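You operate a simulated robot arm through the tools that you are given. There is no shell and no other tool. Be economical: measure what you need, move in short steps, check, and stop when the job is done.

You run a simulated robot arm. Do the job below in one go: nothing can be reset, and whatever is moved stays where it is left.

## Task
Kettle on the big burner, milk on the small one, and light both.
Fine: rest the milk pan on the counter to swap; once both stand, high under the kettle, low under the milk, each lit at once. Keep clear of bare flame and boiling steam.

Only the result counts: the job must be done as asked and must still hold three seconds after the hand-in. Knocking over, shifting, dropping, spilling or breaking anything else fails it.

## Robot
A 7-joint arm with a two-finger parallel gripper, fixed in place. Base frame: the origin is at the foot of the arm, x ahead of it, y to its left, z up. Units: mm, degrees, N and s.
With the tool pointing down near the work surface it reaches from about 200 to 740 mm from the base axis. Its first joint turns from -166.0 to 166.0 degrees. Payload 1.57 kg.
The tool frame sits at the grasp point between the pads (the TCP): z along the fingers, y along the line on which they close. The tips reach 30 mm beyond it. The gripper opens to 110 mm. The fingers are 24 mm wide and 12 mm thick; the gripper's body (48 by 112 mm) begins 78 mm behind the TCP.
Orientation is that of the tool frame in the base frame, as a unit quaternion [x, y, z, w]. With the fingers straight down and closing along the base's y, the tool's x points along the base's -x, its y along +y and its z along -z.

## Interface
- The arm moves only by the tool servo_tool. Its argument "plan" is a list of rows, each a list of 7 numbers: the turn, a rotation vector about the base's x, y, z in units of 6 degrees (1.0 is 6 degrees), then the shift along the base's x, y, z in units of 30 mm (1.0 is 30 mm), then the opening, from 0 (shut) to 1 (fully open). In form: [[rx, ry, rz, dx, dy, dz, gripper], ...]. A call has 1 to 20 rows; each row shifts and turns the commanded pose from where the row before left it. A call with a number of a shift or a turn outside -1 to 1 is refused whole. A row lasts 0.2 s, in which the tool goes at most 50 mm and 8.6 degrees; a call with a longer step from one row to the next is refused whole, and so is a gripper value outside its range. Where a pose cannot be reached the arm comes as near as it can. A force on the tool above 50 N (or 10 N above the force at the start of the call, whichever is more), or a blocked arm, ends the call early, and 0.2 s more pass. The fingers move at their own pace (about 45 mm/s each) and stop on an object; they squeeze with about 24 N. The grip force told is the motor's: it shows also when the fingers shut on nothing. Time passes only in rows, and 0.2 s behind the last, so rows that do not move let the fingers close. The reply holds the time, the measured pose of the TCP, the force on the tool along the base axes, the opening and the grip force, in the units named above and with some noise.
- Cameras (640 x 400 px; columns grow to the right, rows downward): "scene" is fixed at [396.1, -496.3, 1458.6]; the picture's right is [0.77, 0.64, 0.00], its down [0.60, -0.73, -0.32] and it looks along [-0.21, 0.25, -0.95] (base axes); focal length 214 px, centre (320, 200). "wrist" rides on the gripper at [70, 16, -141] in the tool frame; the picture's right is [-0.23, 0.97, 0.00], its down [-0.85, -0.20, -0.48] and it looks along [-0.47, -0.11, 0.88] (tool axes); focal length 222 px, centre (320, 200). There is no depth. A picture from a camera that has moved, and an enlarged one, comes with that camera's place and axes in the base frame and with its lens. The place of the scene camera against the robot may be out by one fixed shift of up to 18 mm in any direction.
- capture(camera): a new picture of that camera. It takes no simulated time.
- move_column(by): slides the trunk up (or, below 0, down) by that many mm; the arm rides with it, the base frame stays. It gives what a move gives, with no picture.
- enlarge(camera, box): a new picture of the part [left, top, right, bottom] of that camera's present view, enlarged. It takes no simulated time.
- job_done(): hands the job in; it is judged then, once.

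Work in short steps. Places have to be worked out from the pictures, the camera data and where the tool is seen: move nearer, look again, correct. Check each grasp and each placing, and mend what went wrong. You have 120 turns and 76 pictures in all, those below and enlarged ones among them. Open the gripper and draw the arm clear of the work before you hand the job in, unless the task says otherwise; then end with one line.

The tools are called after "Request:" by a JSON object that holds its "fn" and its "kwargs". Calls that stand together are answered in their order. servo_tool: Moves the arm, as the interface text tells. Its arguments: {"type":"object","properties":{"plan":{"type":"array","items":{"type":"array","items":{"type":"number"}}}},"required":["plan"]} The other tools are called the same way: move_column (by) slides the trunk up or down; capture (camera) takes a picture; enlarge (camera, box) takes an enlarged picture of a part of a camera's view; job_done () hands the job in.

At the start:

```text
t: 0.0
eef_pos: [203.3, -366.0, 1210.2]
orientation: [0.0, 1.0, 0.001, 0.0]
ft_force: [0.0, 0.6, -0.4]
gripper_width: 109.7
gripper_force: 0.0
trunk travel left (down, up): [-525.0, 65.0]
```

scene: 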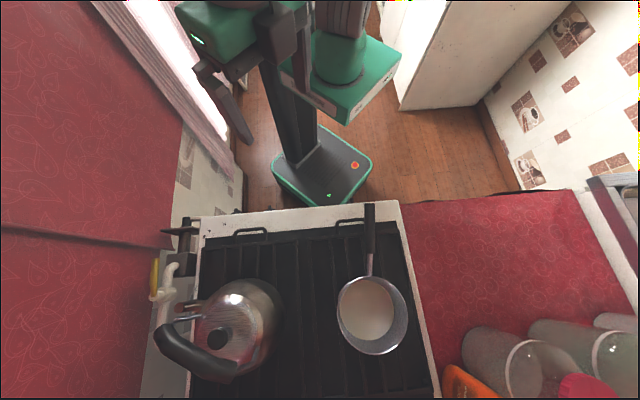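
wrist: 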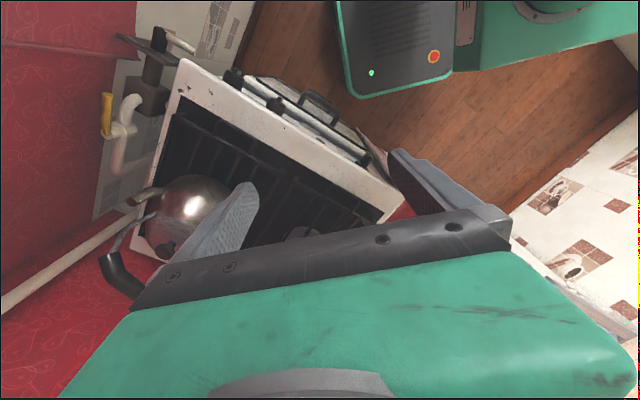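

I'll look closer at the stove and its knobs first.

Request:
{"fn": "enlarge", "kwargs": {"camera": "scene", "box": [140, 190, 460, 400]}}

Request:
{"fn": "enlarge", "kwargs": {"camera": "wrist", "box": [90, 20, 430, 270]}}

```text
1.90 times, centred on (300, 295) of scene
camera zoom: at [396.1, -496.3, 1458.6], right [0.77, 0.64, 0.0], down [0.6, -0.73, -0.32], along [-0.21, 0.25, -0.95], focal length 408 px, centre (358, 19)
```

zoom: 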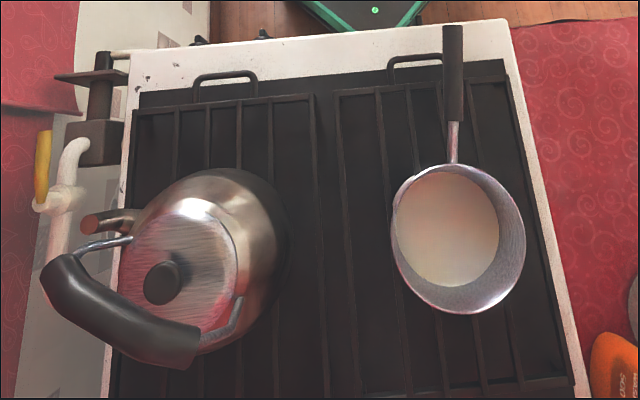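

```text
1.60 times, centred on (260, 145) of wrist
camera zoom: at [133.6, -349.9, 1350.3], right [0.23, 0.97, 0.0], down [0.85, -0.2, 0.48], along [0.47, -0.11, -0.88], focal length 355 px, centre (416, 288)
```

zoom: 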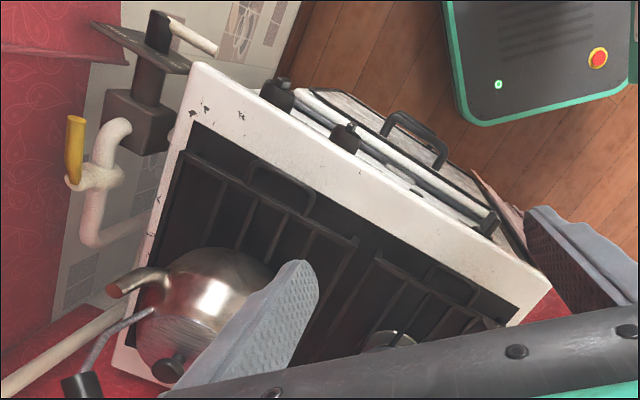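

The stove stands diagonally, its front edge facing the arm. I'll turn the tool to face it so I can inspect the knobs and the burners.

Request:
{"fn": "servo_tool", "kwargs": {"plan": [[0, 0, -1, 0, 0, 0, 1], [0, 0, -1, 0, 0, 0, 1], [0, 0, -1, 0, 0, 0, 1], [0, 0, -1, 0, 0, 0, 1], [0, 0, -1, 0, 0, 0, 1], [0, 0, -1, 0, 0, 0, 1], [0, 0, -1, 0, 0, 0, 1], [0, 0, -0.5, 0, 0, 0, 1]]}}

Request:
{"fn": "capture", "kwargs": {"camera": "wrist"}}

```text
t: 1.8
eef_pos: [203.5, -367.1, 1208.2]
orientation: [0.383, 0.924, 0.001, 0.0]
ft_force: [-0.5, 0.1, 1.0]
gripper_width: 109.9
gripper_force: 0.1
trunk travel left (down, up): [-525.0, 65.0]
```

```text
71 pictures are left
camera wrist: at [165.8, -305.2, 1349.5], right [0.85, 0.53, 0.0], down [0.46, -0.75, 0.48], along [0.25, -0.41, -0.88], focal length 222 px, centre (320, 200)
```

wrist: 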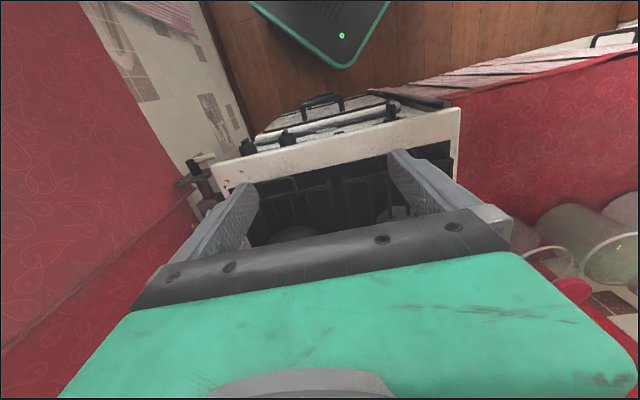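

Request:
{"fn": "enlarge", "kwargs": {"camera": "wrist", "box": [180, 70, 480, 260]}}

```text
2.11 times, centred on (330, 165) of wrist
camera zoom: at [165.8, -305.2, 1349.5], right [0.85, 0.53, 0.0], down [0.46, -0.75, 0.48], along [0.25, -0.41, -0.88], focal length 468 px, centre (299, 274)
```

zoom: 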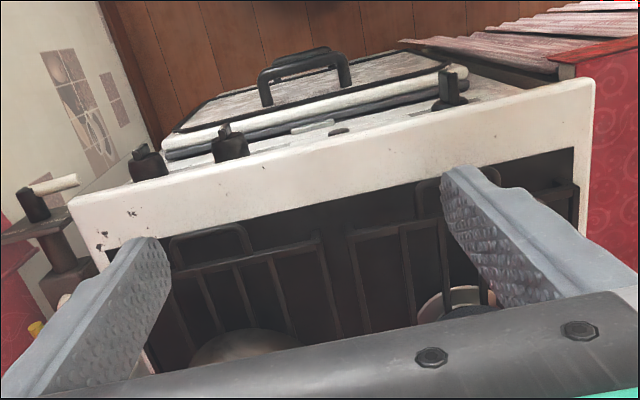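

Request:
{"fn": "enlarge", "kwargs": {"camera": "scene", "box": [135, 195, 265, 310]}}

Request:
{"fn": "enlarge", "kwargs": {"camera": "scene", "box": [400, 280, 640, 400]}}

```text
3.48 times, centred on (200, 252) of scene
camera zoom: at [396.1, -496.3, 1458.6], right [0.77, 0.64, 0.0], down [0.6, -0.73, -0.32], along [-0.21, 0.25, -0.95], focal length 746 px, centre (737, 17)
```

zoom: 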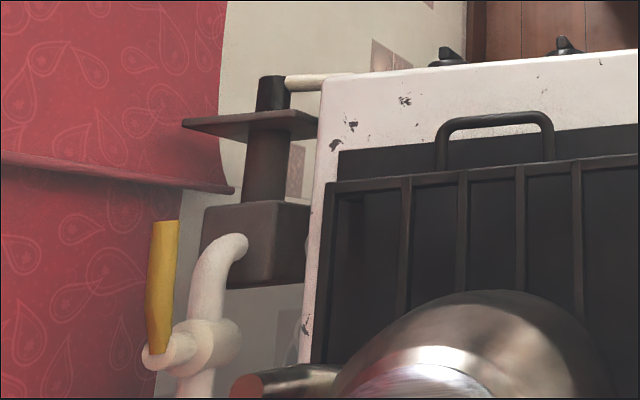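

```text
2.67 times, centred on (520, 340) of scene
camera zoom: at [396.1, -496.3, 1458.6], right [0.77, 0.64, 0.0], down [0.6, -0.73, -0.32], along [-0.21, 0.25, -0.95], focal length 572 px, centre (-213, -173)
```

zoom: 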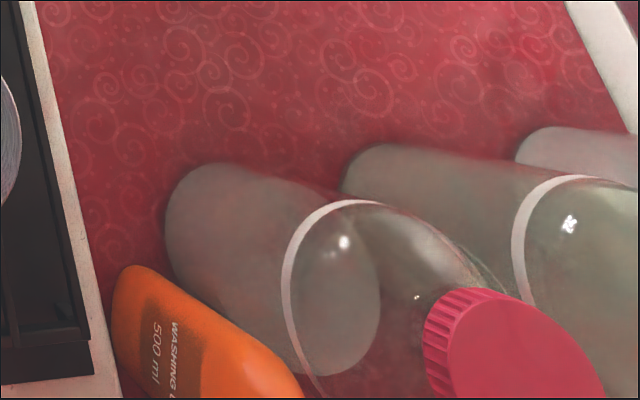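

The gas cock on the pipe lies in line with the pipe, so it is likely open. Next I'll tilt and lower the tool in front of the stove to see the control panel.

Request:
{"fn": "servo_tool", "kwargs": {"plan": [[-0.6, -0.6, 0, -0.27, 0.27, -0.9, 1], [-0.6, -0.6, 0, -0.27, 0.27, -0.9, 1], [-0.6, -0.6, 0, -0.27, 0.27, -0.9, 1], [-0.6, -0.6, 0, -0.27, 0.27, -0.9, 1], [-0.6, -0.6, 0, -0.27, 0.27, -0.9, 1], [-0.6, -0.6, 0, -0.27, 0.27, -0.9, 1], [0, 0, 0, -0.27, 0.27, -0.9, 1], [0, 0, 0, -0.27, 0.27, -0.9, 1], [0, 0, 0, -0.27, 0.27, -0.9, 1]]}}

Request:
{"fn": "capture", "kwargs": {"camera": "wrist"}}

```text
t: 3.8
eef_pos: [130.2, -293.4, 965.5]
orientation: [0.368, 0.891, -0.102, 0.244]
ft_force: [0.1, 0.2, -0.1]
gripper_width: 110.0
gripper_force: 0.0
trunk travel left (down, up): [-525.0, 65.0]
```

```text
67 pictures are left
camera wrist: at [49.1, -189.4, 1051.2], right [0.83, 0.55, 0.11], down [0.21, -0.49, 0.85], along [0.52, -0.68, -0.52], focal length 222 px, centre (320, 200)
```

wrist: 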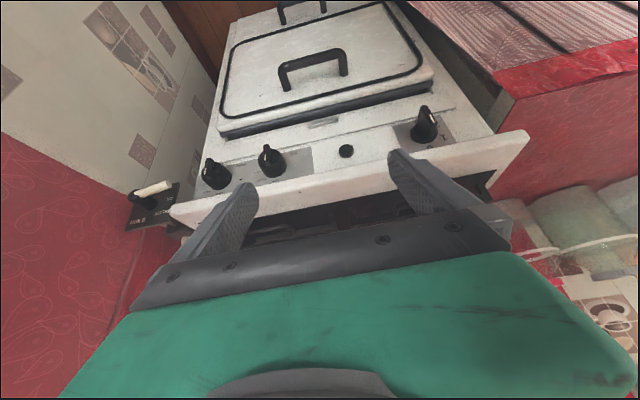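

Request:
{"fn": "enlarge", "kwargs": {"camera": "wrist", "box": [190, 90, 350, 200]}}

Request:
{"fn": "enlarge", "kwargs": {"camera": "wrist", "box": [330, 90, 470, 190]}}

Request:
{"fn": "enlarge", "kwargs": {"camera": "wrist", "box": [105, 165, 225, 245]}}

```text
3.64 times, centred on (270, 145) of wrist
camera zoom: at [49.1, -189.4, 1051.2], right [0.83, 0.55, 0.11], down [0.21, -0.49, 0.85], along [0.52, -0.68, -0.52], focal length 808 px, centre (502, 400)
```

zoom: 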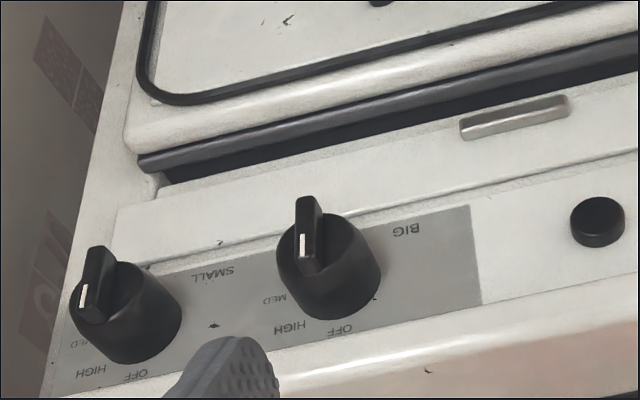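

```text
4.00 times, centred on (400, 140) of wrist
camera zoom: at [49.1, -189.4, 1051.2], right [0.83, 0.55, 0.11], down [0.21, -0.49, 0.85], along [0.52, -0.68, -0.52], focal length 888 px, centre (0, 440)
```

zoom: 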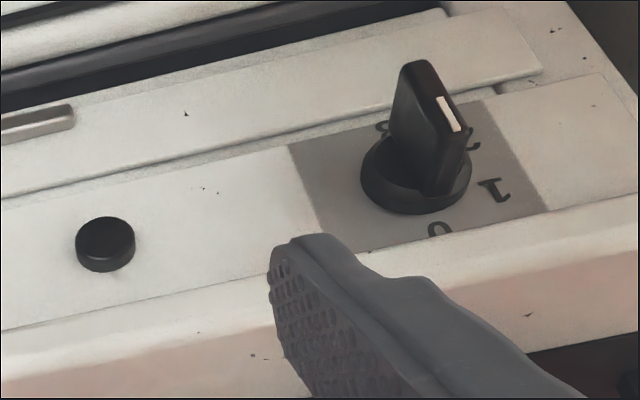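

```text
5.00 times, centred on (165, 205) of wrist
camera zoom: at [49.1, -189.4, 1051.2], right [0.83, 0.55, 0.11], down [0.21, -0.49, 0.85], along [0.52, -0.68, -0.52], focal length 1111 px, centre (1095, 175)
```

zoom: 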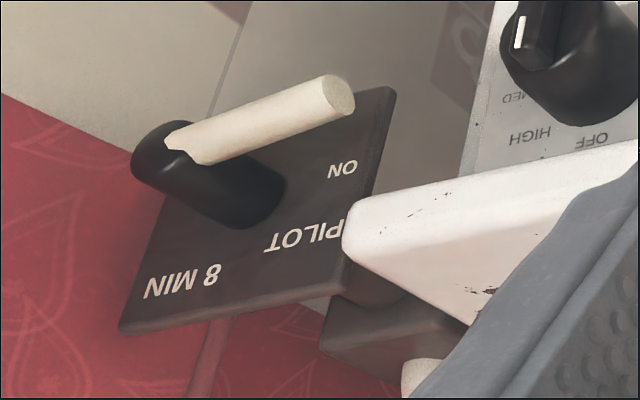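

Labels: the robot-right knob is SMALL and the next is BIG. There is also a push button (perhaps the igniter), a 0–3 knob, and a separate lever marked PILOT / ON / 8 MIN. I'll move over to get a better look at the lever.

Request:
{"fn": "servo_tool", "kwargs": {"plan": [[0, 0, 0, -0.8, -0.8, 0, 1], [0, 0, 0, -0.8, -0.8, 0, 1], [0, 0, 0, -0.8, -0.8, 0, 1], [0, 0, 0, -0.8, -0.8, 0, 1], [0, 0, 0, -0.8, -0.8, 0, 1], [0, 0, 0, -0.8, -0.8, 0, 1], [0, 0, 0, -0.8, -0.8, 0, 1]]}}

Request:
{"fn": "capture", "kwargs": {"camera": "wrist"}}

```text
t: 5.4
eef_pos: [-38.0, -462.8, 966.9]
orientation: [0.37, 0.891, -0.101, 0.244]
ft_force: [0.9, 0.7, -0.4]
gripper_width: 109.9
gripper_force: 0.1
trunk travel left (down, up): [-525.0, 65.0]
```

```text
63 pictures are left
camera wrist: at [-119.6, -357.8, 1052.7], right [0.83, 0.55, 0.12], down [0.21, -0.49, 0.85], along [0.52, -0.68, -0.52], focal length 222 px, centre (320, 200)
```

wrist: 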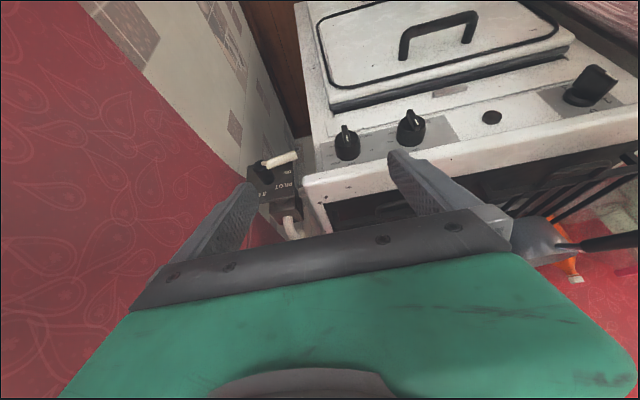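

Request:
{"fn": "enlarge", "kwargs": {"camera": "wrist", "box": [235, 135, 315, 245]}}

Request:
{"fn": "enlarge", "kwargs": {"camera": "wrist", "box": [310, 90, 470, 190]}}

```text
3.64 times, centred on (275, 190) of wrist
camera zoom: at [-119.6, -357.8, 1052.7], right [0.83, 0.55, 0.12], down [0.21, -0.49, 0.85], along [0.52, -0.68, -0.52], focal length 808 px, centre (484, 236)
```

zoom: 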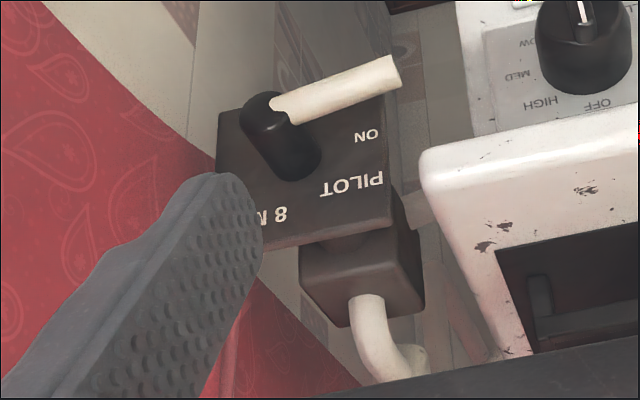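

```text
4.00 times, centred on (390, 140) of wrist
camera zoom: at [-119.6, -357.8, 1052.7], right [0.83, 0.55, 0.12], down [0.21, -0.49, 0.85], along [0.52, -0.68, -0.52], focal length 888 px, centre (40, 440)
```

zoom: 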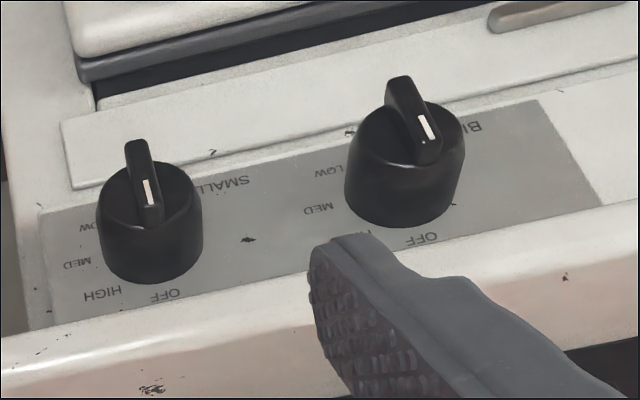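

The lever points at ON, so I'll leave it alone. Both burner knobs are at OFF, and turning clockwise goes HIGH, MED, LOW. The pan handle should be near (450,-385) and points towards the arm, so I'll rise, level the tool and go above it.

Request:
{"fn": "servo_tool", "kwargs": {"plan": [[0.6, 0.6, 0, 0, 0, 1, 1], [0.6, 0.6, 0, 0, 0, 1, 1], [0.6, 0.6, 0, 0, 0, 1, 1], [0.6, 0.6, 0, 0, 0, 1, 1], [0.6, 0.6, 0, 1, 0.15, 0, 1], [0.6, 0.6, 0, 1, 0.15, 0, 1], [0, 0, 0, 1, 0.15, 0, 1], [0, 0, 0, 1, 0.15, 0, 1], [0, 0, 0, 1, 0.15, 0, 1], [0, 0, 0, 1, 0.15, 0, 1], [0, 0, 0, 1, 0.15, 0, 1], [0, 0, 0, 1, 0.15, 0, 1], [0, 0, 0, 1, 0.15, 0, 1], [0, 0, 0, 1, 0.15, 0, 1], [0, 0, 0, 1, 0.15, 0, 1], [0, 0, 0, 1, 0.15, 0, 1], [0, 0, -0.6, 1, 0.15, 0, 1], [0, 0, -0.7, 0.5, 0.15, 0, 1]]}}

Request:
{"fn": "capture", "kwargs": {"camera": "wrist"}}

Request:
{"fn": "capture", "kwargs": {"camera": "scene"}}

```text
t: 9.2
eef_pos: [367.9, -399.6, 1087.1]
orientation: [0.446, 0.895, 0.0, 0.001]
ft_force: [0.3, 0.3, 0.5]
gripper_width: 110.0
gripper_force: 0.1
trunk travel left (down, up): [-525.0, 65.0]
```

```text
60 pictures are left
camera wrist: at [339.0, -334.2, 1228.6], right [0.91, 0.41, 0.0], down [0.36, -0.8, 0.48], along [0.2, -0.44, -0.88], focal length 222 px, centre (320, 200)
```

wrist: 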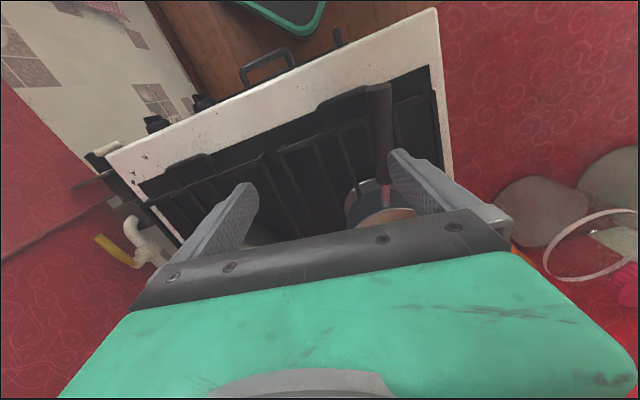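

```text
59 pictures are left
```

scene: 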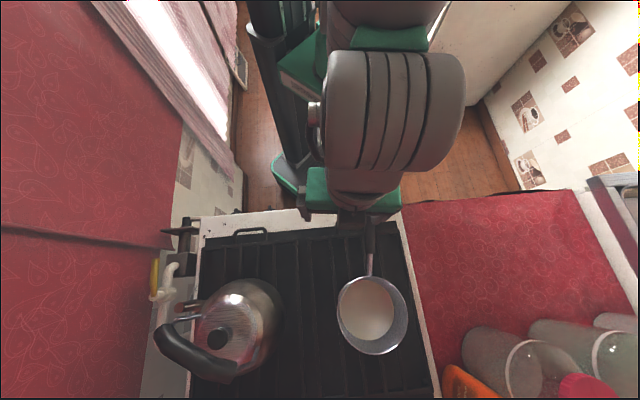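

Rays from the wrist camera put the handle from about (401,-319) to (465,-407), with the bare rod ending at the rim near (496,-444). The tool yaw already matches, so I'll move above the rod and partly descend.

Request:
{"fn": "servo_tool", "kwargs": {"plan": [[0, 0, 0, 0.9, -0.17, 0, 1], [0, 0, 0, 0.9, -0.17, 0, 1], [0, 0, 0, 0.9, -0.17, 0, 1], [0, 0, 0, 0.7, -0.17, 0, 1], [0, 0, 0, 0, 0, -0.8, 1], [0, 0, 0, 0, 0, -0.8, 1]]}}

Request:
{"fn": "capture", "kwargs": {"camera": "wrist"}}

Request:
{"fn": "enlarge", "kwargs": {"camera": "scene", "box": [280, 190, 460, 370]}}

```text
t: 10.6
eef_pos: [470.9, -418.5, 1037.9]
orientation: [0.444, 0.896, 0.0, 0.0]
ft_force: [0.2, 0.1, 0.1]
gripper_width: 110.0
gripper_force: 0.0
trunk travel left (down, up): [-525.0, 65.0]
```

```text
58 pictures are left
camera wrist: at [441.2, -353.4, 1179.5], right [0.91, 0.41, 0.0], down [0.36, -0.8, 0.48], along [0.2, -0.44, -0.88], focal length 222 px, centre (320, 200)
```

wrist: 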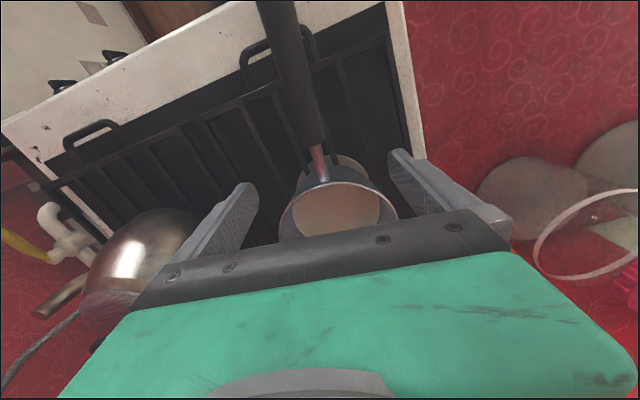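

```text
2.22 times, centred on (370, 280) of scene
camera zoom: at [396.1, -496.3, 1458.6], right [0.77, 0.64, 0.0], down [0.6, -0.73, -0.32], along [-0.21, 0.25, -0.95], focal length 477 px, centre (209, 22)
```

zoom: 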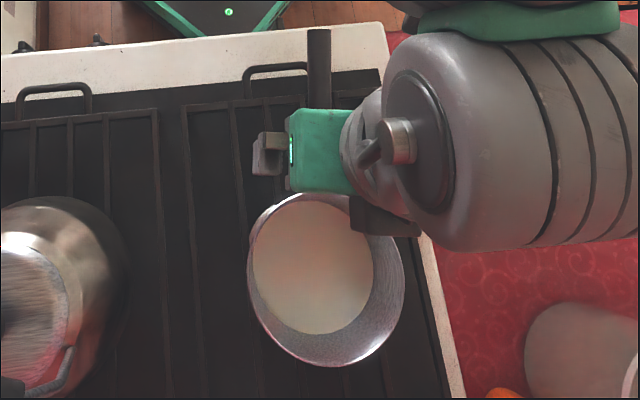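

Two wrist views agree: the handle's inner end is at (460,-404,960), and the rod runs to (486,-444,955). The TCP is within 2 mm of that line, so I'll descend around the rod and close.

Request:
{"fn": "servo_tool", "kwargs": {"plan": [[0, 0, 0, 0.1, -0.2, -0.7, 1], [0, 0, 0, 0, 0, -0.7, 1], [0, 0, 0, 0, 0, -0.7, 1], [0, 0, 0, 0, 0, -0.6, 1]]}}

Request:
{"fn": "capture", "kwargs": {"camera": "wrist"}}

```text
t: 11.6
eef_pos: [472.4, -422.3, 957.2]
orientation: [0.445, 0.896, 0.0, -0.001]
ft_force: [-0.6, -0.7, 1.0]
gripper_width: 110.0
gripper_force: 0.0
trunk travel left (down, up): [-525.0, 65.0]
```

```text
56 pictures are left
camera wrist: at [443.3, -357.5, 1098.9], right [0.91, 0.41, 0.0], down [0.36, -0.8, 0.48], along [0.2, -0.44, -0.88], focal length 222 px, centre (320, 200)
```

wrist: 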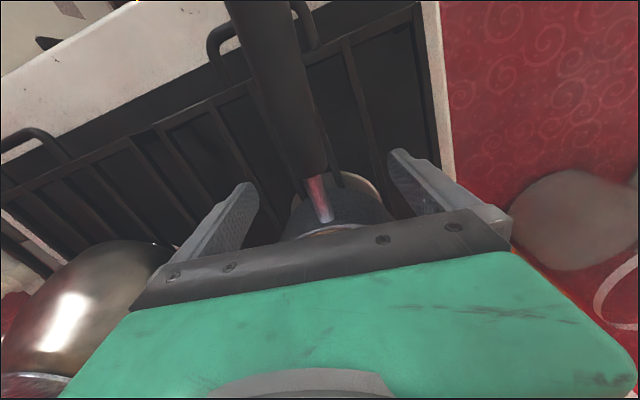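

Request:
{"fn": "servo_tool", "kwargs": {"plan": [[0, 0, 0, 0, 0, 0, 0], [0, 0, 0, 0, 0, 0, 0], [0, 0, 0, 0, 0, 0, 0], [0, 0, 0, 0, 0, 0, 0], [0, 0, 0, 0, 0, 0, 0], [0, 0, 0, 0, 0, 0, 0], [0, 0, 0, 0, 0, 0, 0], [0, 0, 0, 0, 0, 0, 0]]}}

Request:
{"fn": "capture", "kwargs": {"camera": "wrist"}}

```text
t: 13.4
eef_pos: [472.5, -422.6, 959.3]
orientation: [0.444, 0.896, 0.0, 0.0]
ft_force: [1.8, 1.0, 0.5]
gripper_width: 11.9
gripper_force: 23.3
trunk travel left (down, up): [-525.0, 65.0]
```

```text
55 pictures are left
camera wrist: at [443.6, -357.0, 1099.4], right [0.91, 0.41, 0.0], down [0.36, -0.8, 0.48], along [0.2, -0.44, -0.88], focal length 222 px, centre (320, 200)
```

wrist: 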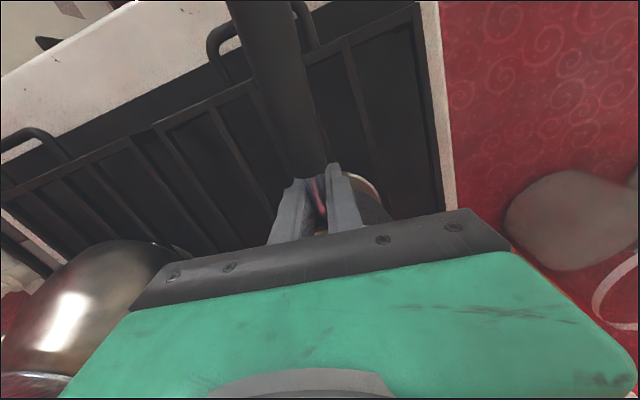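

The grip is 12 mm wide on the rod at 23 N. I'll lift slowly and check for tilt.

Request:
{"fn": "servo_tool", "kwargs": {"plan": [[0, 0, 0, 0, 0, 0.15, 0], [0, 0, 0, 0, 0, 0.2, 0], [0, 0, 0, 0, 0, 0.2, 0], [0, 0, 0, 0, 0, 0.2, 0], [0, 0, 0, 0, 0, 0, 0]]}}

Request:
{"fn": "enlarge", "kwargs": {"camera": "scene", "box": [280, 190, 460, 370]}}

```text
t: 14.6
eef_pos: [473.3, -424.5, 980.1]
orientation: [0.444, 0.896, 0.0, 0.0]
ft_force: [0.4, -0.2, -9.4]
gripper_width: 11.8
gripper_force: 23.8
trunk travel left (down, up): [-525.0, 65.0]
```

```text
2.22 times, centred on (370, 280) of scene
camera zoom: at [396.1, -496.3, 1458.6], right [0.77, 0.64, 0.0], down [0.6, -0.73, -0.32], along [-0.21, 0.25, -0.95], focal length 477 px, centre (209, 22)
```

zoom: 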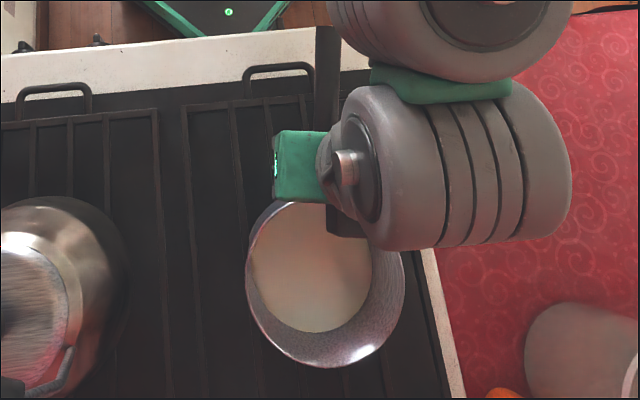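

Request:
{"fn": "servo_tool", "kwargs": {"plan": [[0, 0, 0, 0, 0, 0.25, 0], [0, 0, 0, 0, 0, 0.25, 0], [0, 0, 0, 0, 0, 0.25, 0], [0, 0, 0, 0, 0, 0.25, 0], [0, 0, 0, 0, 0, 0, 0]]}}

Request:
{"fn": "enlarge", "kwargs": {"camera": "scene", "box": [280, 190, 460, 370]}}

Request:
{"fn": "capture", "kwargs": {"camera": "wrist"}}

```text
t: 15.8
eef_pos: [472.8, -423.2, 1008.0]
orientation: [0.445, 0.896, 0.0, 0.0]
ft_force: [-0.6, 0.6, -9.0]
gripper_width: 11.9
gripper_force: 23.7
trunk travel left (down, up): [-525.0, 65.0]
```

```text
2.22 times, centred on (370, 280) of scene
camera zoom: at [396.1, -496.3, 1458.6], right [0.77, 0.64, 0.0], down [0.6, -0.73, -0.32], along [-0.21, 0.25, -0.95], focal length 477 px, centre (209, 22)
```

zoom: 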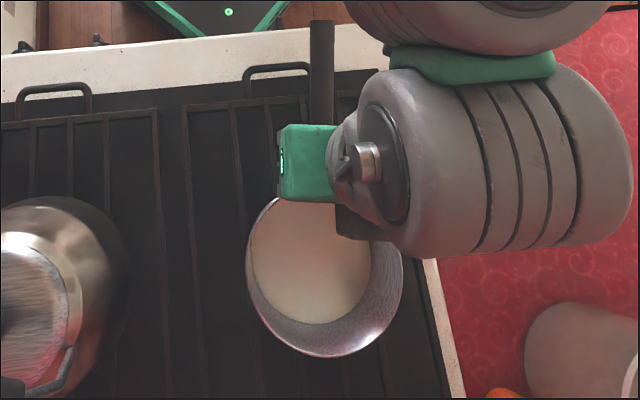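

```text
52 pictures are left
camera wrist: at [443.6, -358.5, 1148.7], right [0.91, 0.41, 0.0], down [0.36, -0.8, 0.48], along [0.19, -0.44, -0.88], focal length 222 px, centre (320, 200)
```

wrist: 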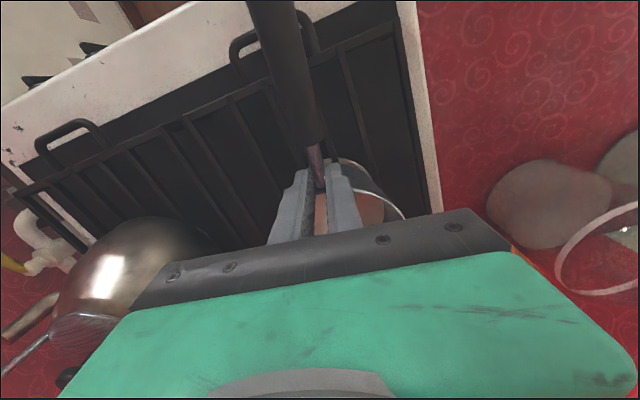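

The handle looks lower between the fingers than before, so it may be slipping or pitching. I'll zoom in.

Request:
{"fn": "enlarge", "kwargs": {"camera": "wrist", "box": [220, 60, 420, 250]}}

```text
2.11 times, centred on (320, 155) of wrist
camera zoom: at [443.6, -358.5, 1148.7], right [0.91, 0.41, 0.0], down [0.36, -0.8, 0.48], along [0.19, -0.44, -0.88], focal length 468 px, centre (320, 295)
```

zoom: 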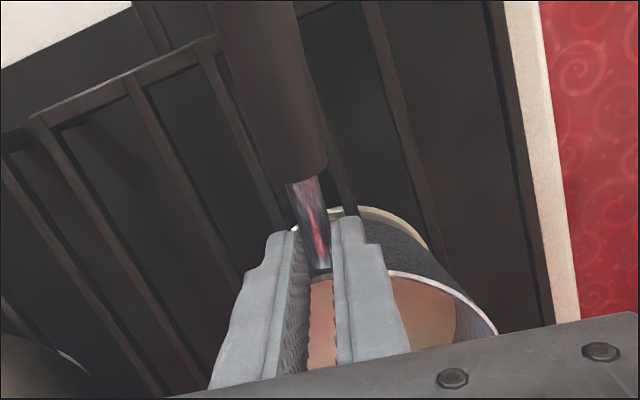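

The rod sits near the fingertips, so the grip has slipped or pitched. I'll lower gently while watching the force.

Request:
{"fn": "servo_tool", "kwargs": {"plan": [[0, 0, 0, 0, 0, -0.2, 0], [0, 0, 0, 0, 0, -0.2, 0], [0, 0, 0, 0, 0, -0.2, 0], [0, 0, 0, 0, 0, 0, 0]]}}

Request:
{"fn": "enlarge", "kwargs": {"camera": "scene", "box": [280, 190, 460, 370]}}

```text
t: 16.8
eef_pos: [473.0, -422.7, 994.5]
orientation: [0.444, 0.896, -0.001, 0.002]
ft_force: [1.6, 1.7, 18.8]
gripper_width: 11.9
gripper_force: 24.2
trunk travel left (down, up): [-525.0, 65.0]
```

```text
2.22 times, centred on (370, 280) of scene
camera zoom: at [396.1, -496.3, 1458.6], right [0.77, 0.64, 0.0], down [0.6, -0.73, -0.32], along [-0.21, 0.25, -0.95], focal length 477 px, centre (209, 22)
```

zoom: 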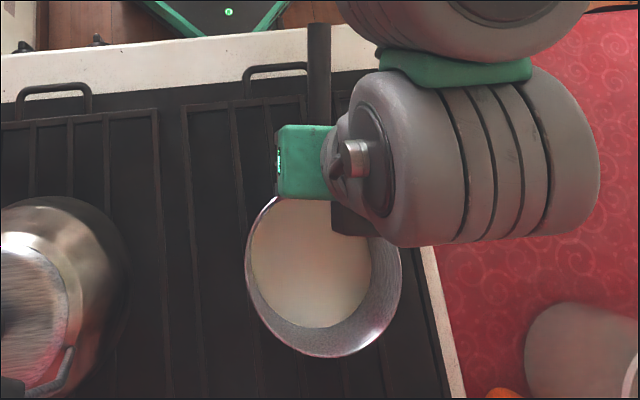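

Request:
{"fn": "servo_tool", "kwargs": {"plan": [[0, 0, 0, 0, 0, -0.15, 0], [0, 0, 0, 0, 0, -0.15, 0], [0, 0, 0, 0, 0, -0.15, 0], [0, 0, 0, 0, 0, 0, 0]]}}

Request:
{"fn": "enlarge", "kwargs": {"camera": "wrist", "box": [220, 60, 420, 250]}}

```text
t: 17.8
eef_pos: [472.9, -423.8, 979.4]
orientation: [0.444, 0.896, -0.001, 0.0]
ft_force: [1.6, 2.1, 16.2]
gripper_width: 11.6
gripper_force: 24.1
trunk travel left (down, up): [-525.0, 65.0]
```

```text
2.11 times, centred on (320, 155) of wrist
camera zoom: at [443.4, -358.2, 1119.7], right [0.91, 0.41, 0.0], down [0.36, -0.8, 0.48], along [0.2, -0.44, -0.88], focal length 468 px, centre (320, 295)
```

zoom: 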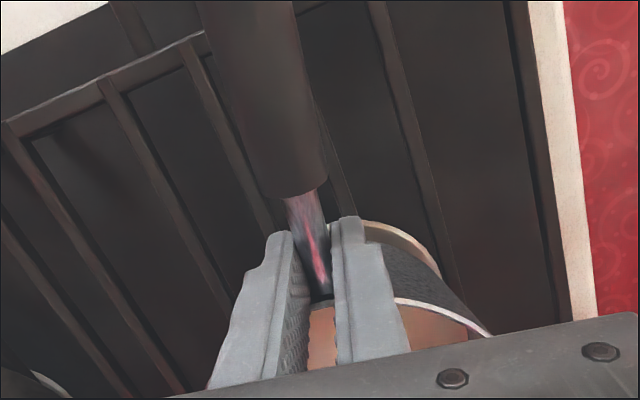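

Request:
{"fn": "servo_tool", "kwargs": {"plan": [[0, 0, 0, 0, 0, -0.2, 0], [0, 0, 0, 0, 0, -0.2, 0], [0, 0, 0, 0, 0, -0.2, 0], [0, 0, 0, 0, 0, 0, 0.25], [0, 0, 0, 0, 0, 0, 0.25], [0, 0, 0, 0, 0, 0, 0.25]]}}

Request:
{"fn": "enlarge", "kwargs": {"camera": "wrist", "box": [220, 60, 420, 250]}}

Request:
{"fn": "enlarge", "kwargs": {"camera": "scene", "box": [280, 190, 460, 370]}}

```text
t: 19.2
eef_pos: [473.3, -424.1, 967.9]
orientation: [0.445, 0.896, -0.002, 0.006]
ft_force: [-4.5, 7.9, 48.0]
gripper_width: 12.3
gripper_force: 0.0
trunk travel left (down, up): [-525.0, 65.0]
```

```text
2.11 times, centred on (320, 155) of wrist
camera zoom: at [441.7, -357.8, 1107.8], right [0.91, 0.41, 0.0], down [0.35, -0.8, 0.49], along [0.2, -0.44, -0.87], focal length 468 px, centre (320, 295)
```

zoom: 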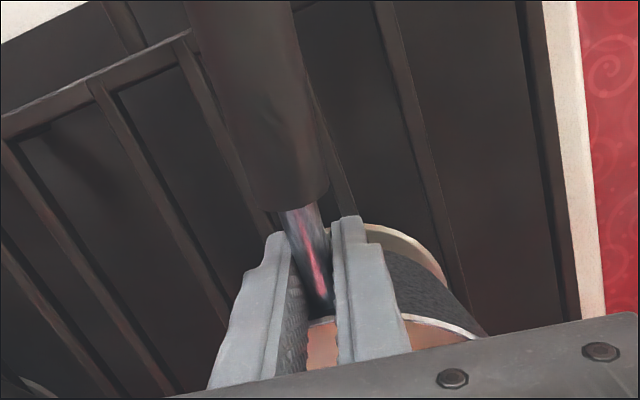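

```text
2.22 times, centred on (370, 280) of scene
camera zoom: at [396.1, -496.3, 1458.6], right [0.77, 0.64, 0.0], down [0.6, -0.73, -0.32], along [-0.21, 0.25, -0.95], focal length 477 px, centre (209, 22)
```

zoom: 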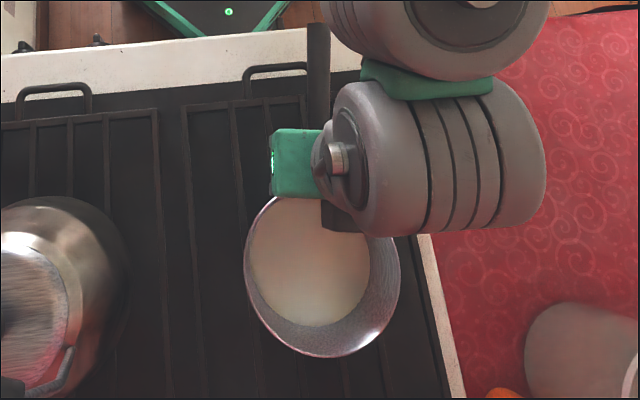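

The call stopped on 48 N downwards force. The pan seems to have slid about 12 mm towards the arm. I'll open the fingers right here and raise slightly.

Request:
{"fn": "servo_tool", "kwargs": {"plan": [[0, 0, 0, 0, 0, 0.1, 0.3], [0, 0, 0, 0, 0, 0, 0.5], [0, 0, 0, 0, 0, 0, 0.8], [0, 0, 0, 0, 0, 0, 1], [0, 0, 0, 0, 0, 0, 1], [0, 0, 0, 0, 0, 0, 1]]}}

Request:
{"fn": "capture", "kwargs": {"camera": "wrist"}}

Request:
{"fn": "enlarge", "kwargs": {"camera": "scene", "box": [280, 190, 460, 370]}}

```text
t: 20.6
eef_pos: [471.4, -426.0, 956.0]
orientation: [0.445, 0.896, 0.001, -0.006]
ft_force: [0.7, 0.4, 1.3]
gripper_width: 82.4
gripper_force: 0.1
trunk travel left (down, up): [-525.0, 65.0]
```

```text
46 pictures are left
camera wrist: at [443.7, -362.1, 1097.6], right [0.91, 0.41, 0.0], down [0.36, -0.81, 0.47], along [0.19, -0.43, -0.88], focal length 222 px, centre (320, 200)
```

wrist: 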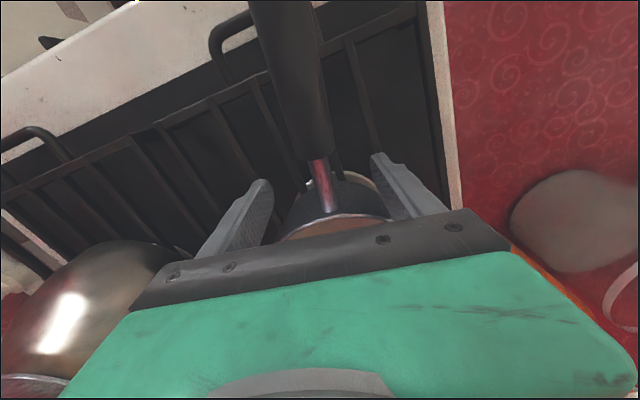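

```text
2.22 times, centred on (370, 280) of scene
camera zoom: at [396.1, -496.3, 1458.6], right [0.77, 0.64, 0.0], down [0.6, -0.73, -0.32], along [-0.21, 0.25, -0.95], focal length 477 px, centre (209, 22)
```

zoom: 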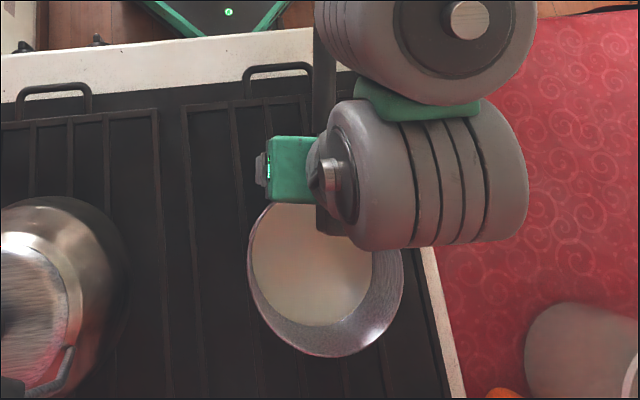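

The vertical grip lets the pan pitch and slip, and triangulation shows the handle slopes up about 27° towards me. A grip along the handle with the jaws closing in the vertical plane will hold the moment better. I'll back off and measure the handle precisely.

Request:
{"fn": "servo_tool", "kwargs": {"plan": [[0, 0, 0, 0, 0, 0.8, 1], [0, 0, 0, 0, 0, 1, 1], [0, 0, 0, 0, 0, 1, 1], [0, 0, 0, -0.6, 0.8, 0.8, 1], [0, 0, 0, -0.6, 0.8, 0, 1], [0, 0, 0, -0.6, 0.8, 0, 1], [0, 0, 0, -0.3, 0.4, 0, 1]]}}

Request:
{"fn": "capture", "kwargs": {"camera": "wrist"}}

Request:
{"fn": "enlarge", "kwargs": {"camera": "scene", "box": [280, 190, 460, 370]}}

```text
t: 22.2
eef_pos: [406.9, -338.4, 1071.6]
orientation: [0.444, 0.896, -0.001, 0.001]
ft_force: [-0.2, -0.1, 0.1]
gripper_width: 110.0
gripper_force: 0.1
trunk travel left (down, up): [-525.0, 65.0]
```

```text
44 pictures are left
camera wrist: at [376.8, -273.8, 1212.7], right [0.91, 0.41, 0.0], down [0.36, -0.8, 0.48], along [0.2, -0.44, -0.88], focal length 222 px, centre (320, 200)
```

wrist: 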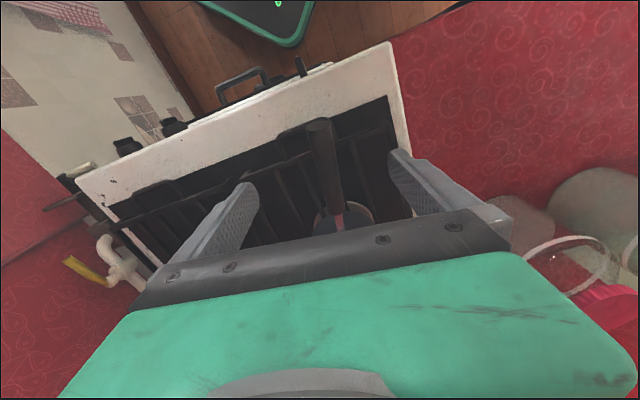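

```text
2.22 times, centred on (370, 280) of scene
camera zoom: at [396.1, -496.3, 1458.6], right [0.77, 0.64, 0.0], down [0.6, -0.73, -0.32], along [-0.21, 0.25, -0.95], focal length 477 px, centre (209, 22)
```

zoom: 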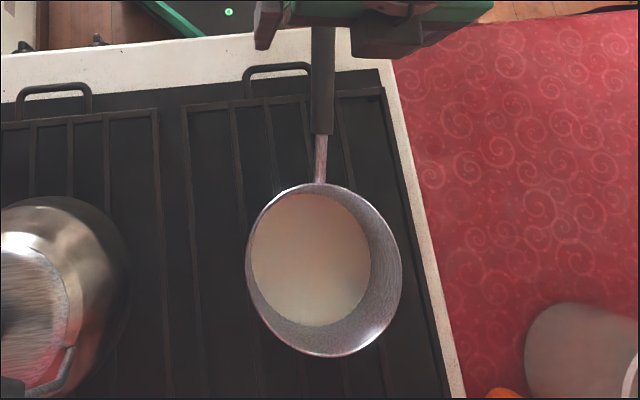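

Request:
{"fn": "enlarge", "kwargs": {"camera": "wrist", "box": [260, 100, 400, 240]}}

Request:
{"fn": "servo_tool", "kwargs": {"plan": [[0, 0, 0, 0.8, 0.6, 0, 1], [0, 0, 0, 0.8, 0.6, 0, 1], [0, 0, 0, 0.8, 0.6, 0, 1], [0, 0, 0, 0, 0, -1, 1], [0, 0, 0, 0, 0, -1, 1]]}}

Request:
{"fn": "capture", "kwargs": {"camera": "wrist"}}

```text
2.86 times, centred on (330, 170) of wrist
camera zoom: at [376.8, -273.8, 1212.7], right [0.91, 0.41, 0.0], down [0.36, -0.8, 0.48], along [0.2, -0.44, -0.88], focal length 635 px, centre (291, 286)
```

zoom: 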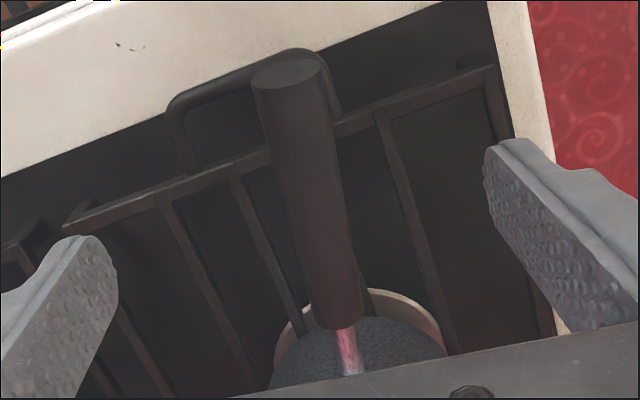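

```text
t: 23.4
eef_pos: [481.0, -285.8, 1009.8]
orientation: [0.444, 0.896, 0.001, 0.001]
ft_force: [0.1, -0.1, 0.0]
gripper_width: 110.1
gripper_force: 0.1
trunk travel left (down, up): [-525.0, 65.0]
```

```text
41 pictures are left
camera wrist: at [452.3, -221.2, 1150.7], right [0.91, 0.41, 0.0], down [0.36, -0.8, 0.48], along [0.2, -0.44, -0.88], focal length 222 px, centre (320, 200)
```

wrist: 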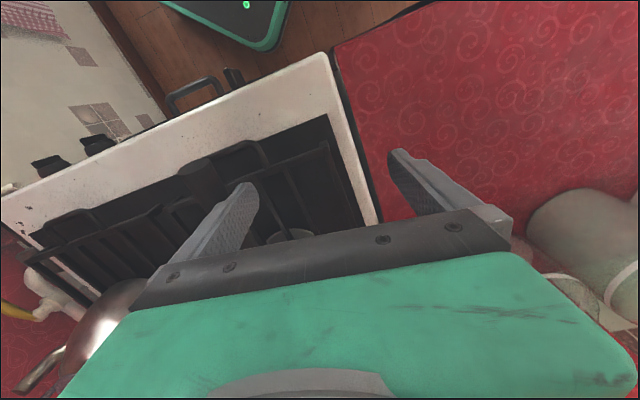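

Request:
{"fn": "enlarge", "kwargs": {"camera": "wrist", "box": [150, 110, 350, 260]}}

```text
2.67 times, centred on (250, 185) of wrist
camera zoom: at [452.3, -221.2, 1150.7], right [0.91, 0.41, 0.0], down [0.36, -0.8, 0.48], along [0.2, -0.44, -0.88], focal length 592 px, centre (507, 240)
```

zoom: 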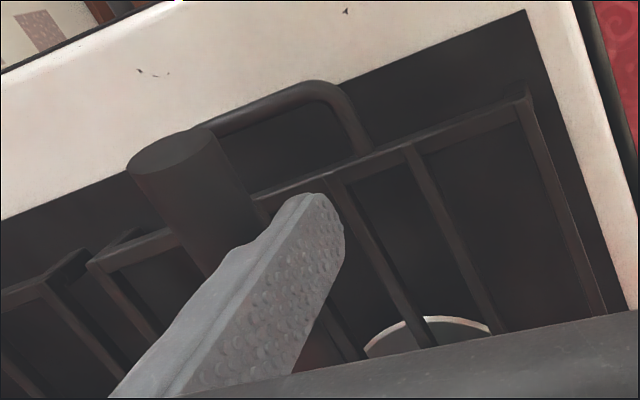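

Triangulation now puts the handle's outer end at (394,-309,996) and its inner end near (462,-408,957). It is about 24 mm thick, slopes about 18° and runs along (0.57,-0.82). I'll rise and re-orient the tool to point along the handle with the jaws closing in the vertical plane.

Request:
{"fn": "servo_tool", "kwargs": {"plan": [[0, 0, 0.97, 0, 0, 1, 0.6], [0, 0, 0.97, 0, 0, 1, 0.45], [0, 0, 0.97, 0, 0, 1, 0.45], [0, 0, 0.97, 0, 0, 0.6, 0.45], [0, 0, 0.97, 0, 0, 0, 0.45], [0, 0, 0.97, 0, 0, 0, 0.45], [0, 0, 0.97, 0, 0, 0, 0.45], [0, 0, 0.97, 0, 0, 0, 0.45], [0, 0, 0.97, 0, 0, 0, 0.45], [0, 0, 0.97, 0, 0, 0, 0.45], [0, 0, 0.97, 0, 0, 0, 0.45], [0, 0, 0.97, 0, 0, 0, 0.45], [0, 0, 0.97, 0, 0, 0, 0.45], [0, 0, 0.97, 0, 0, 0, 0.45], [0, 0, 0.97, 0, 0, 0, 0.45]]}}

Request:
{"fn": "servo_tool", "kwargs": {"plan": [[-0.82, -0.57, 0, 0, 0, 0, 0.45], [-0.82, -0.57, 0, 0, 0, 0, 0.45], [-0.82, -0.57, 0, 0, 0, 0, 0.45], [-0.82, -0.57, 0, 0, 0, 0, 0.45], [-0.82, -0.57, 0, 0, 0, 0, 0.45], [-0.82, -0.57, 0, 0, 0, 0, 0.45], [-0.82, -0.57, 0, 0, 0, 0, 0.45], [-0.82, -0.57, 0, 0, 0, 0, 0.45], [-0.82, -0.57, 0, 0, 0, 0, 0.45], [-0.82, -0.57, 0, 0, 0, 0, 0.45], [-0.82, -0.57, 0, 0, 0, 0, 0.45], [-0.82, -0.57, 0, 0, 0, 0, 0.45]]}}

Request:
{"fn": "capture", "kwargs": {"camera": "scene"}}

```text
t: 26.6
eef_pos: [481.5, -286.7, 1119.6]
orientation: [-0.297, 0.955, 0.001, 0.0]
ft_force: [-0.4, -0.3, 0.4]
gripper_width: 49.8
gripper_force: 0.0
trunk travel left (down, up): [-525.0, 65.0]
```

```text
t: 29.2
eef_pos: [481.9, -286.6, 1121.5]
orientation: [-0.241, 0.772, -0.56, 0.179]
ft_force: [1.2, 0.3, -0.1]
gripper_width: 49.2
gripper_force: 0.1
trunk travel left (down, up): [-525.0, 65.0]
```

```text
39 pictures are left
```

scene: 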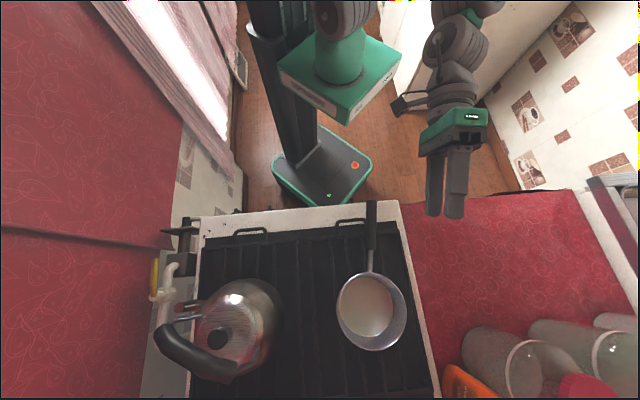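

Request:
{"fn": "servo_tool", "kwargs": {"plan": [[0, 0, 0, 0.5, -0.35, -0.5, 0.45], [0, 0, 0, 0.57, -0.33, -0.9, 0.45], [0, 0, 0, 0, 0, -0.9, 0.45], [0, 0, 0, 0, 0, -0.9, 0.45], [0, 0, 0, 0, 0, -0.9, 0.45], [0, 0, 0, 0, 0, -0.8, 0.45]]}}

Request:
{"fn": "capture", "kwargs": {"camera": "wrist"}}

Request:
{"fn": "enlarge", "kwargs": {"camera": "scene", "box": [310, 170, 490, 300]}}

```text
t: 30.6
eef_pos: [516.5, -305.5, 972.4]
orientation: [-0.24, 0.773, -0.56, 0.177]
ft_force: [0.6, -0.6, 0.1]
gripper_width: 49.6
gripper_force: 0.1
trunk travel left (down, up): [-525.0, 65.0]
```

```text
38 pictures are left
camera wrist: at [379.1, -229.9, 999.7], right [0.02, 0.38, -0.92], down [0.48, 0.81, 0.34], along [0.88, -0.45, -0.17], focal length 222 px, centre (320, 200)
```

wrist: 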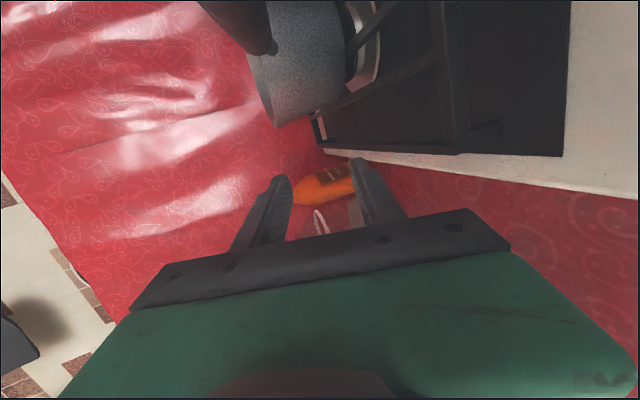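

```text
3.08 times, centred on (400, 235) of scene
camera zoom: at [396.1, -496.3, 1458.6], right [0.77, 0.64, 0.0], down [0.6, -0.73, -0.32], along [-0.21, 0.25, -0.95], focal length 660 px, centre (74, 92)
```

zoom: 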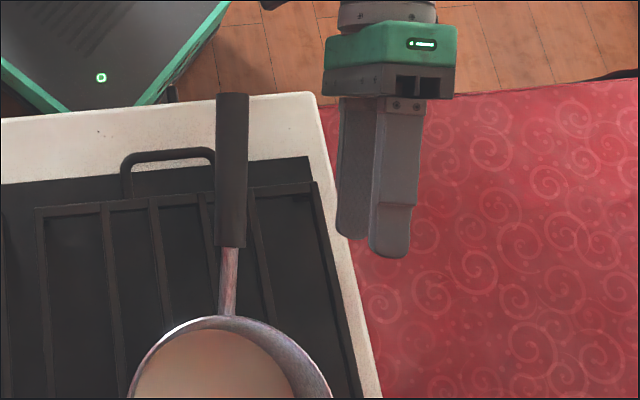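

The views look good. The handle end would just touch the palm, so I'll back off 12 mm along the tool axis, slide halfway across, and check the height in the wrist view.

Request:
{"fn": "servo_tool", "kwargs": {"plan": [[0, 0, 0, -0.22, 0.31, 0.12, 0.45], [0, 0, 0, -0.82, -0.57, 0, 0.45], [0, 0, 0, -0.7, -0.48, 0, 0.45]]}}

Request:
{"fn": "capture", "kwargs": {"camera": "wrist"}}

```text
t: 31.4
eef_pos: [462.0, -329.9, 978.2]
orientation: [-0.24, 0.773, -0.56, 0.177]
ft_force: [-0.1, 0.2, -0.1]
gripper_width: 49.5
gripper_force: 0.0
trunk travel left (down, up): [-525.0, 65.0]
```

```text
36 pictures are left
camera wrist: at [325.5, -254.2, 1005.3], right [0.02, 0.38, -0.92], down [0.48, 0.81, 0.34], along [0.88, -0.45, -0.17], focal length 222 px, centre (320, 200)
```

wrist: 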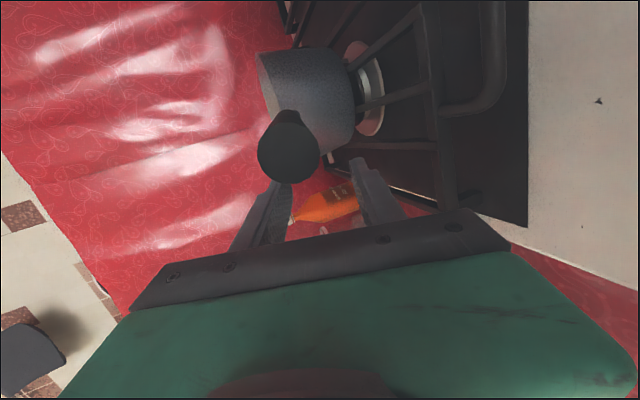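

The handle end appears at (390,-311,995), about 48 mm to the side. I'll slide the rest of the way and look.

Request:
{"fn": "servo_tool", "kwargs": {"plan": [[0, 0, 0, -0.5, -0.35, 0, 0.45], [0, 0, 0, -0.5, -0.35, 0, 0.45], [0, 0, 0, -0.31, -0.21, -0.04, 0.45]]}}

Request:
{"fn": "capture", "kwargs": {"camera": "wrist"}}

Request:
{"fn": "enlarge", "kwargs": {"camera": "scene", "box": [310, 170, 490, 300]}}

```text
t: 32.2
eef_pos: [424.6, -356.3, 978.5]
orientation: [-0.24, 0.772, -0.561, 0.178]
ft_force: [0.1, 1.1, 4.3]
gripper_width: 53.5
gripper_force: 2.4
trunk travel left (down, up): [-525.0, 65.0]
```

```text
35 pictures are left
camera wrist: at [287.9, -282.0, 1004.7], right [0.02, 0.38, -0.93], down [0.48, 0.81, 0.34], along [0.88, -0.45, -0.16], focal length 222 px, centre (320, 200)
```

wrist: 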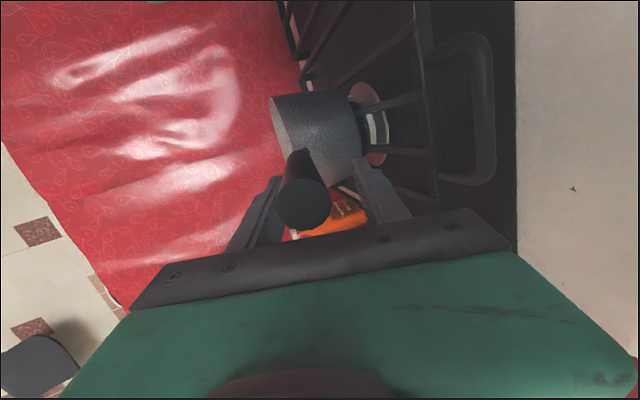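

```text
3.08 times, centred on (400, 235) of scene
camera zoom: at [396.1, -496.3, 1458.6], right [0.77, 0.64, 0.0], down [0.6, -0.73, -0.32], along [-0.21, 0.25, -0.95], focal length 660 px, centre (74, 92)
```

zoom: 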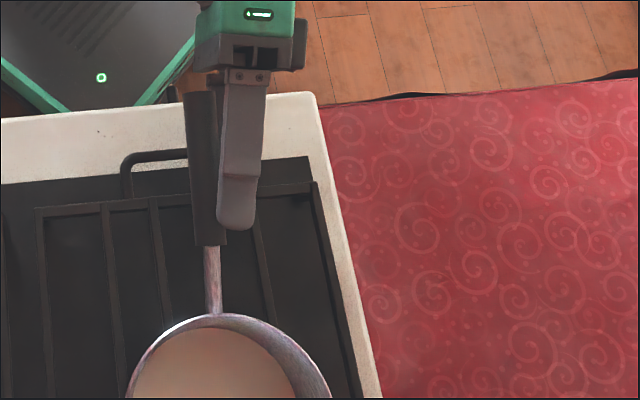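

The upper finger brushed the handle and nudged it slightly. The handle sits about 12 mm too high in the gap, so I'll back off sideways, raise, and slide in again.

Request:
{"fn": "servo_tool", "kwargs": {"plan": [[0, 0, 0, 0.5, 0.35, 0, 0.5], [0, 0, 0, 0.4, 0.28, 0, 0.55], [0, 0, 0, 0, 0, 0.42, 0.55], [0, 0, 0, -0.45, -0.31, 0, 0.55], [0, 0, 0, -0.3, -0.21, 0, 0.55]]}}

Request:
{"fn": "capture", "kwargs": {"camera": "wrist"}}

Request:
{"fn": "enlarge", "kwargs": {"camera": "scene", "box": [310, 170, 490, 300]}}

```text
t: 33.4
eef_pos: [427.4, -353.5, 987.8]
orientation: [-0.241, 0.773, -0.559, 0.178]
ft_force: [-0.5, -0.2, 0.1]
gripper_width: 60.4
gripper_force: 0.0
trunk travel left (down, up): [-525.0, 65.0]
```

```text
33 pictures are left
camera wrist: at [290.3, -279.3, 1015.2], right [0.02, 0.38, -0.92], down [0.48, 0.81, 0.34], along [0.88, -0.45, -0.17], focal length 222 px, centre (320, 200)
```

wrist: 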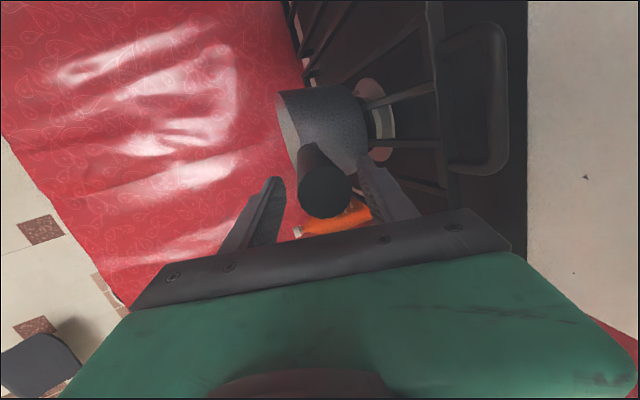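

```text
3.08 times, centred on (400, 235) of scene
camera zoom: at [396.1, -496.3, 1458.6], right [0.77, 0.64, 0.0], down [0.6, -0.73, -0.32], along [-0.21, 0.25, -0.95], focal length 660 px, centre (74, 92)
```

zoom: 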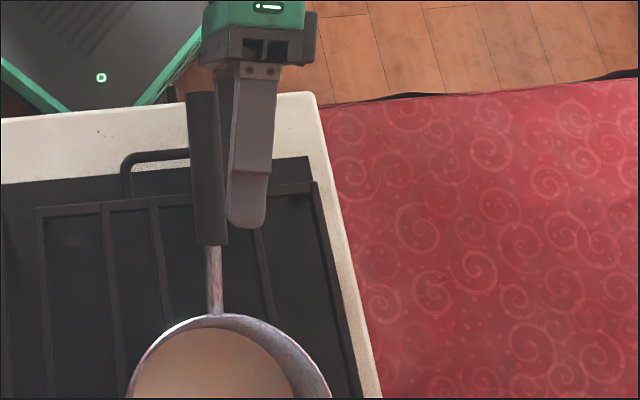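

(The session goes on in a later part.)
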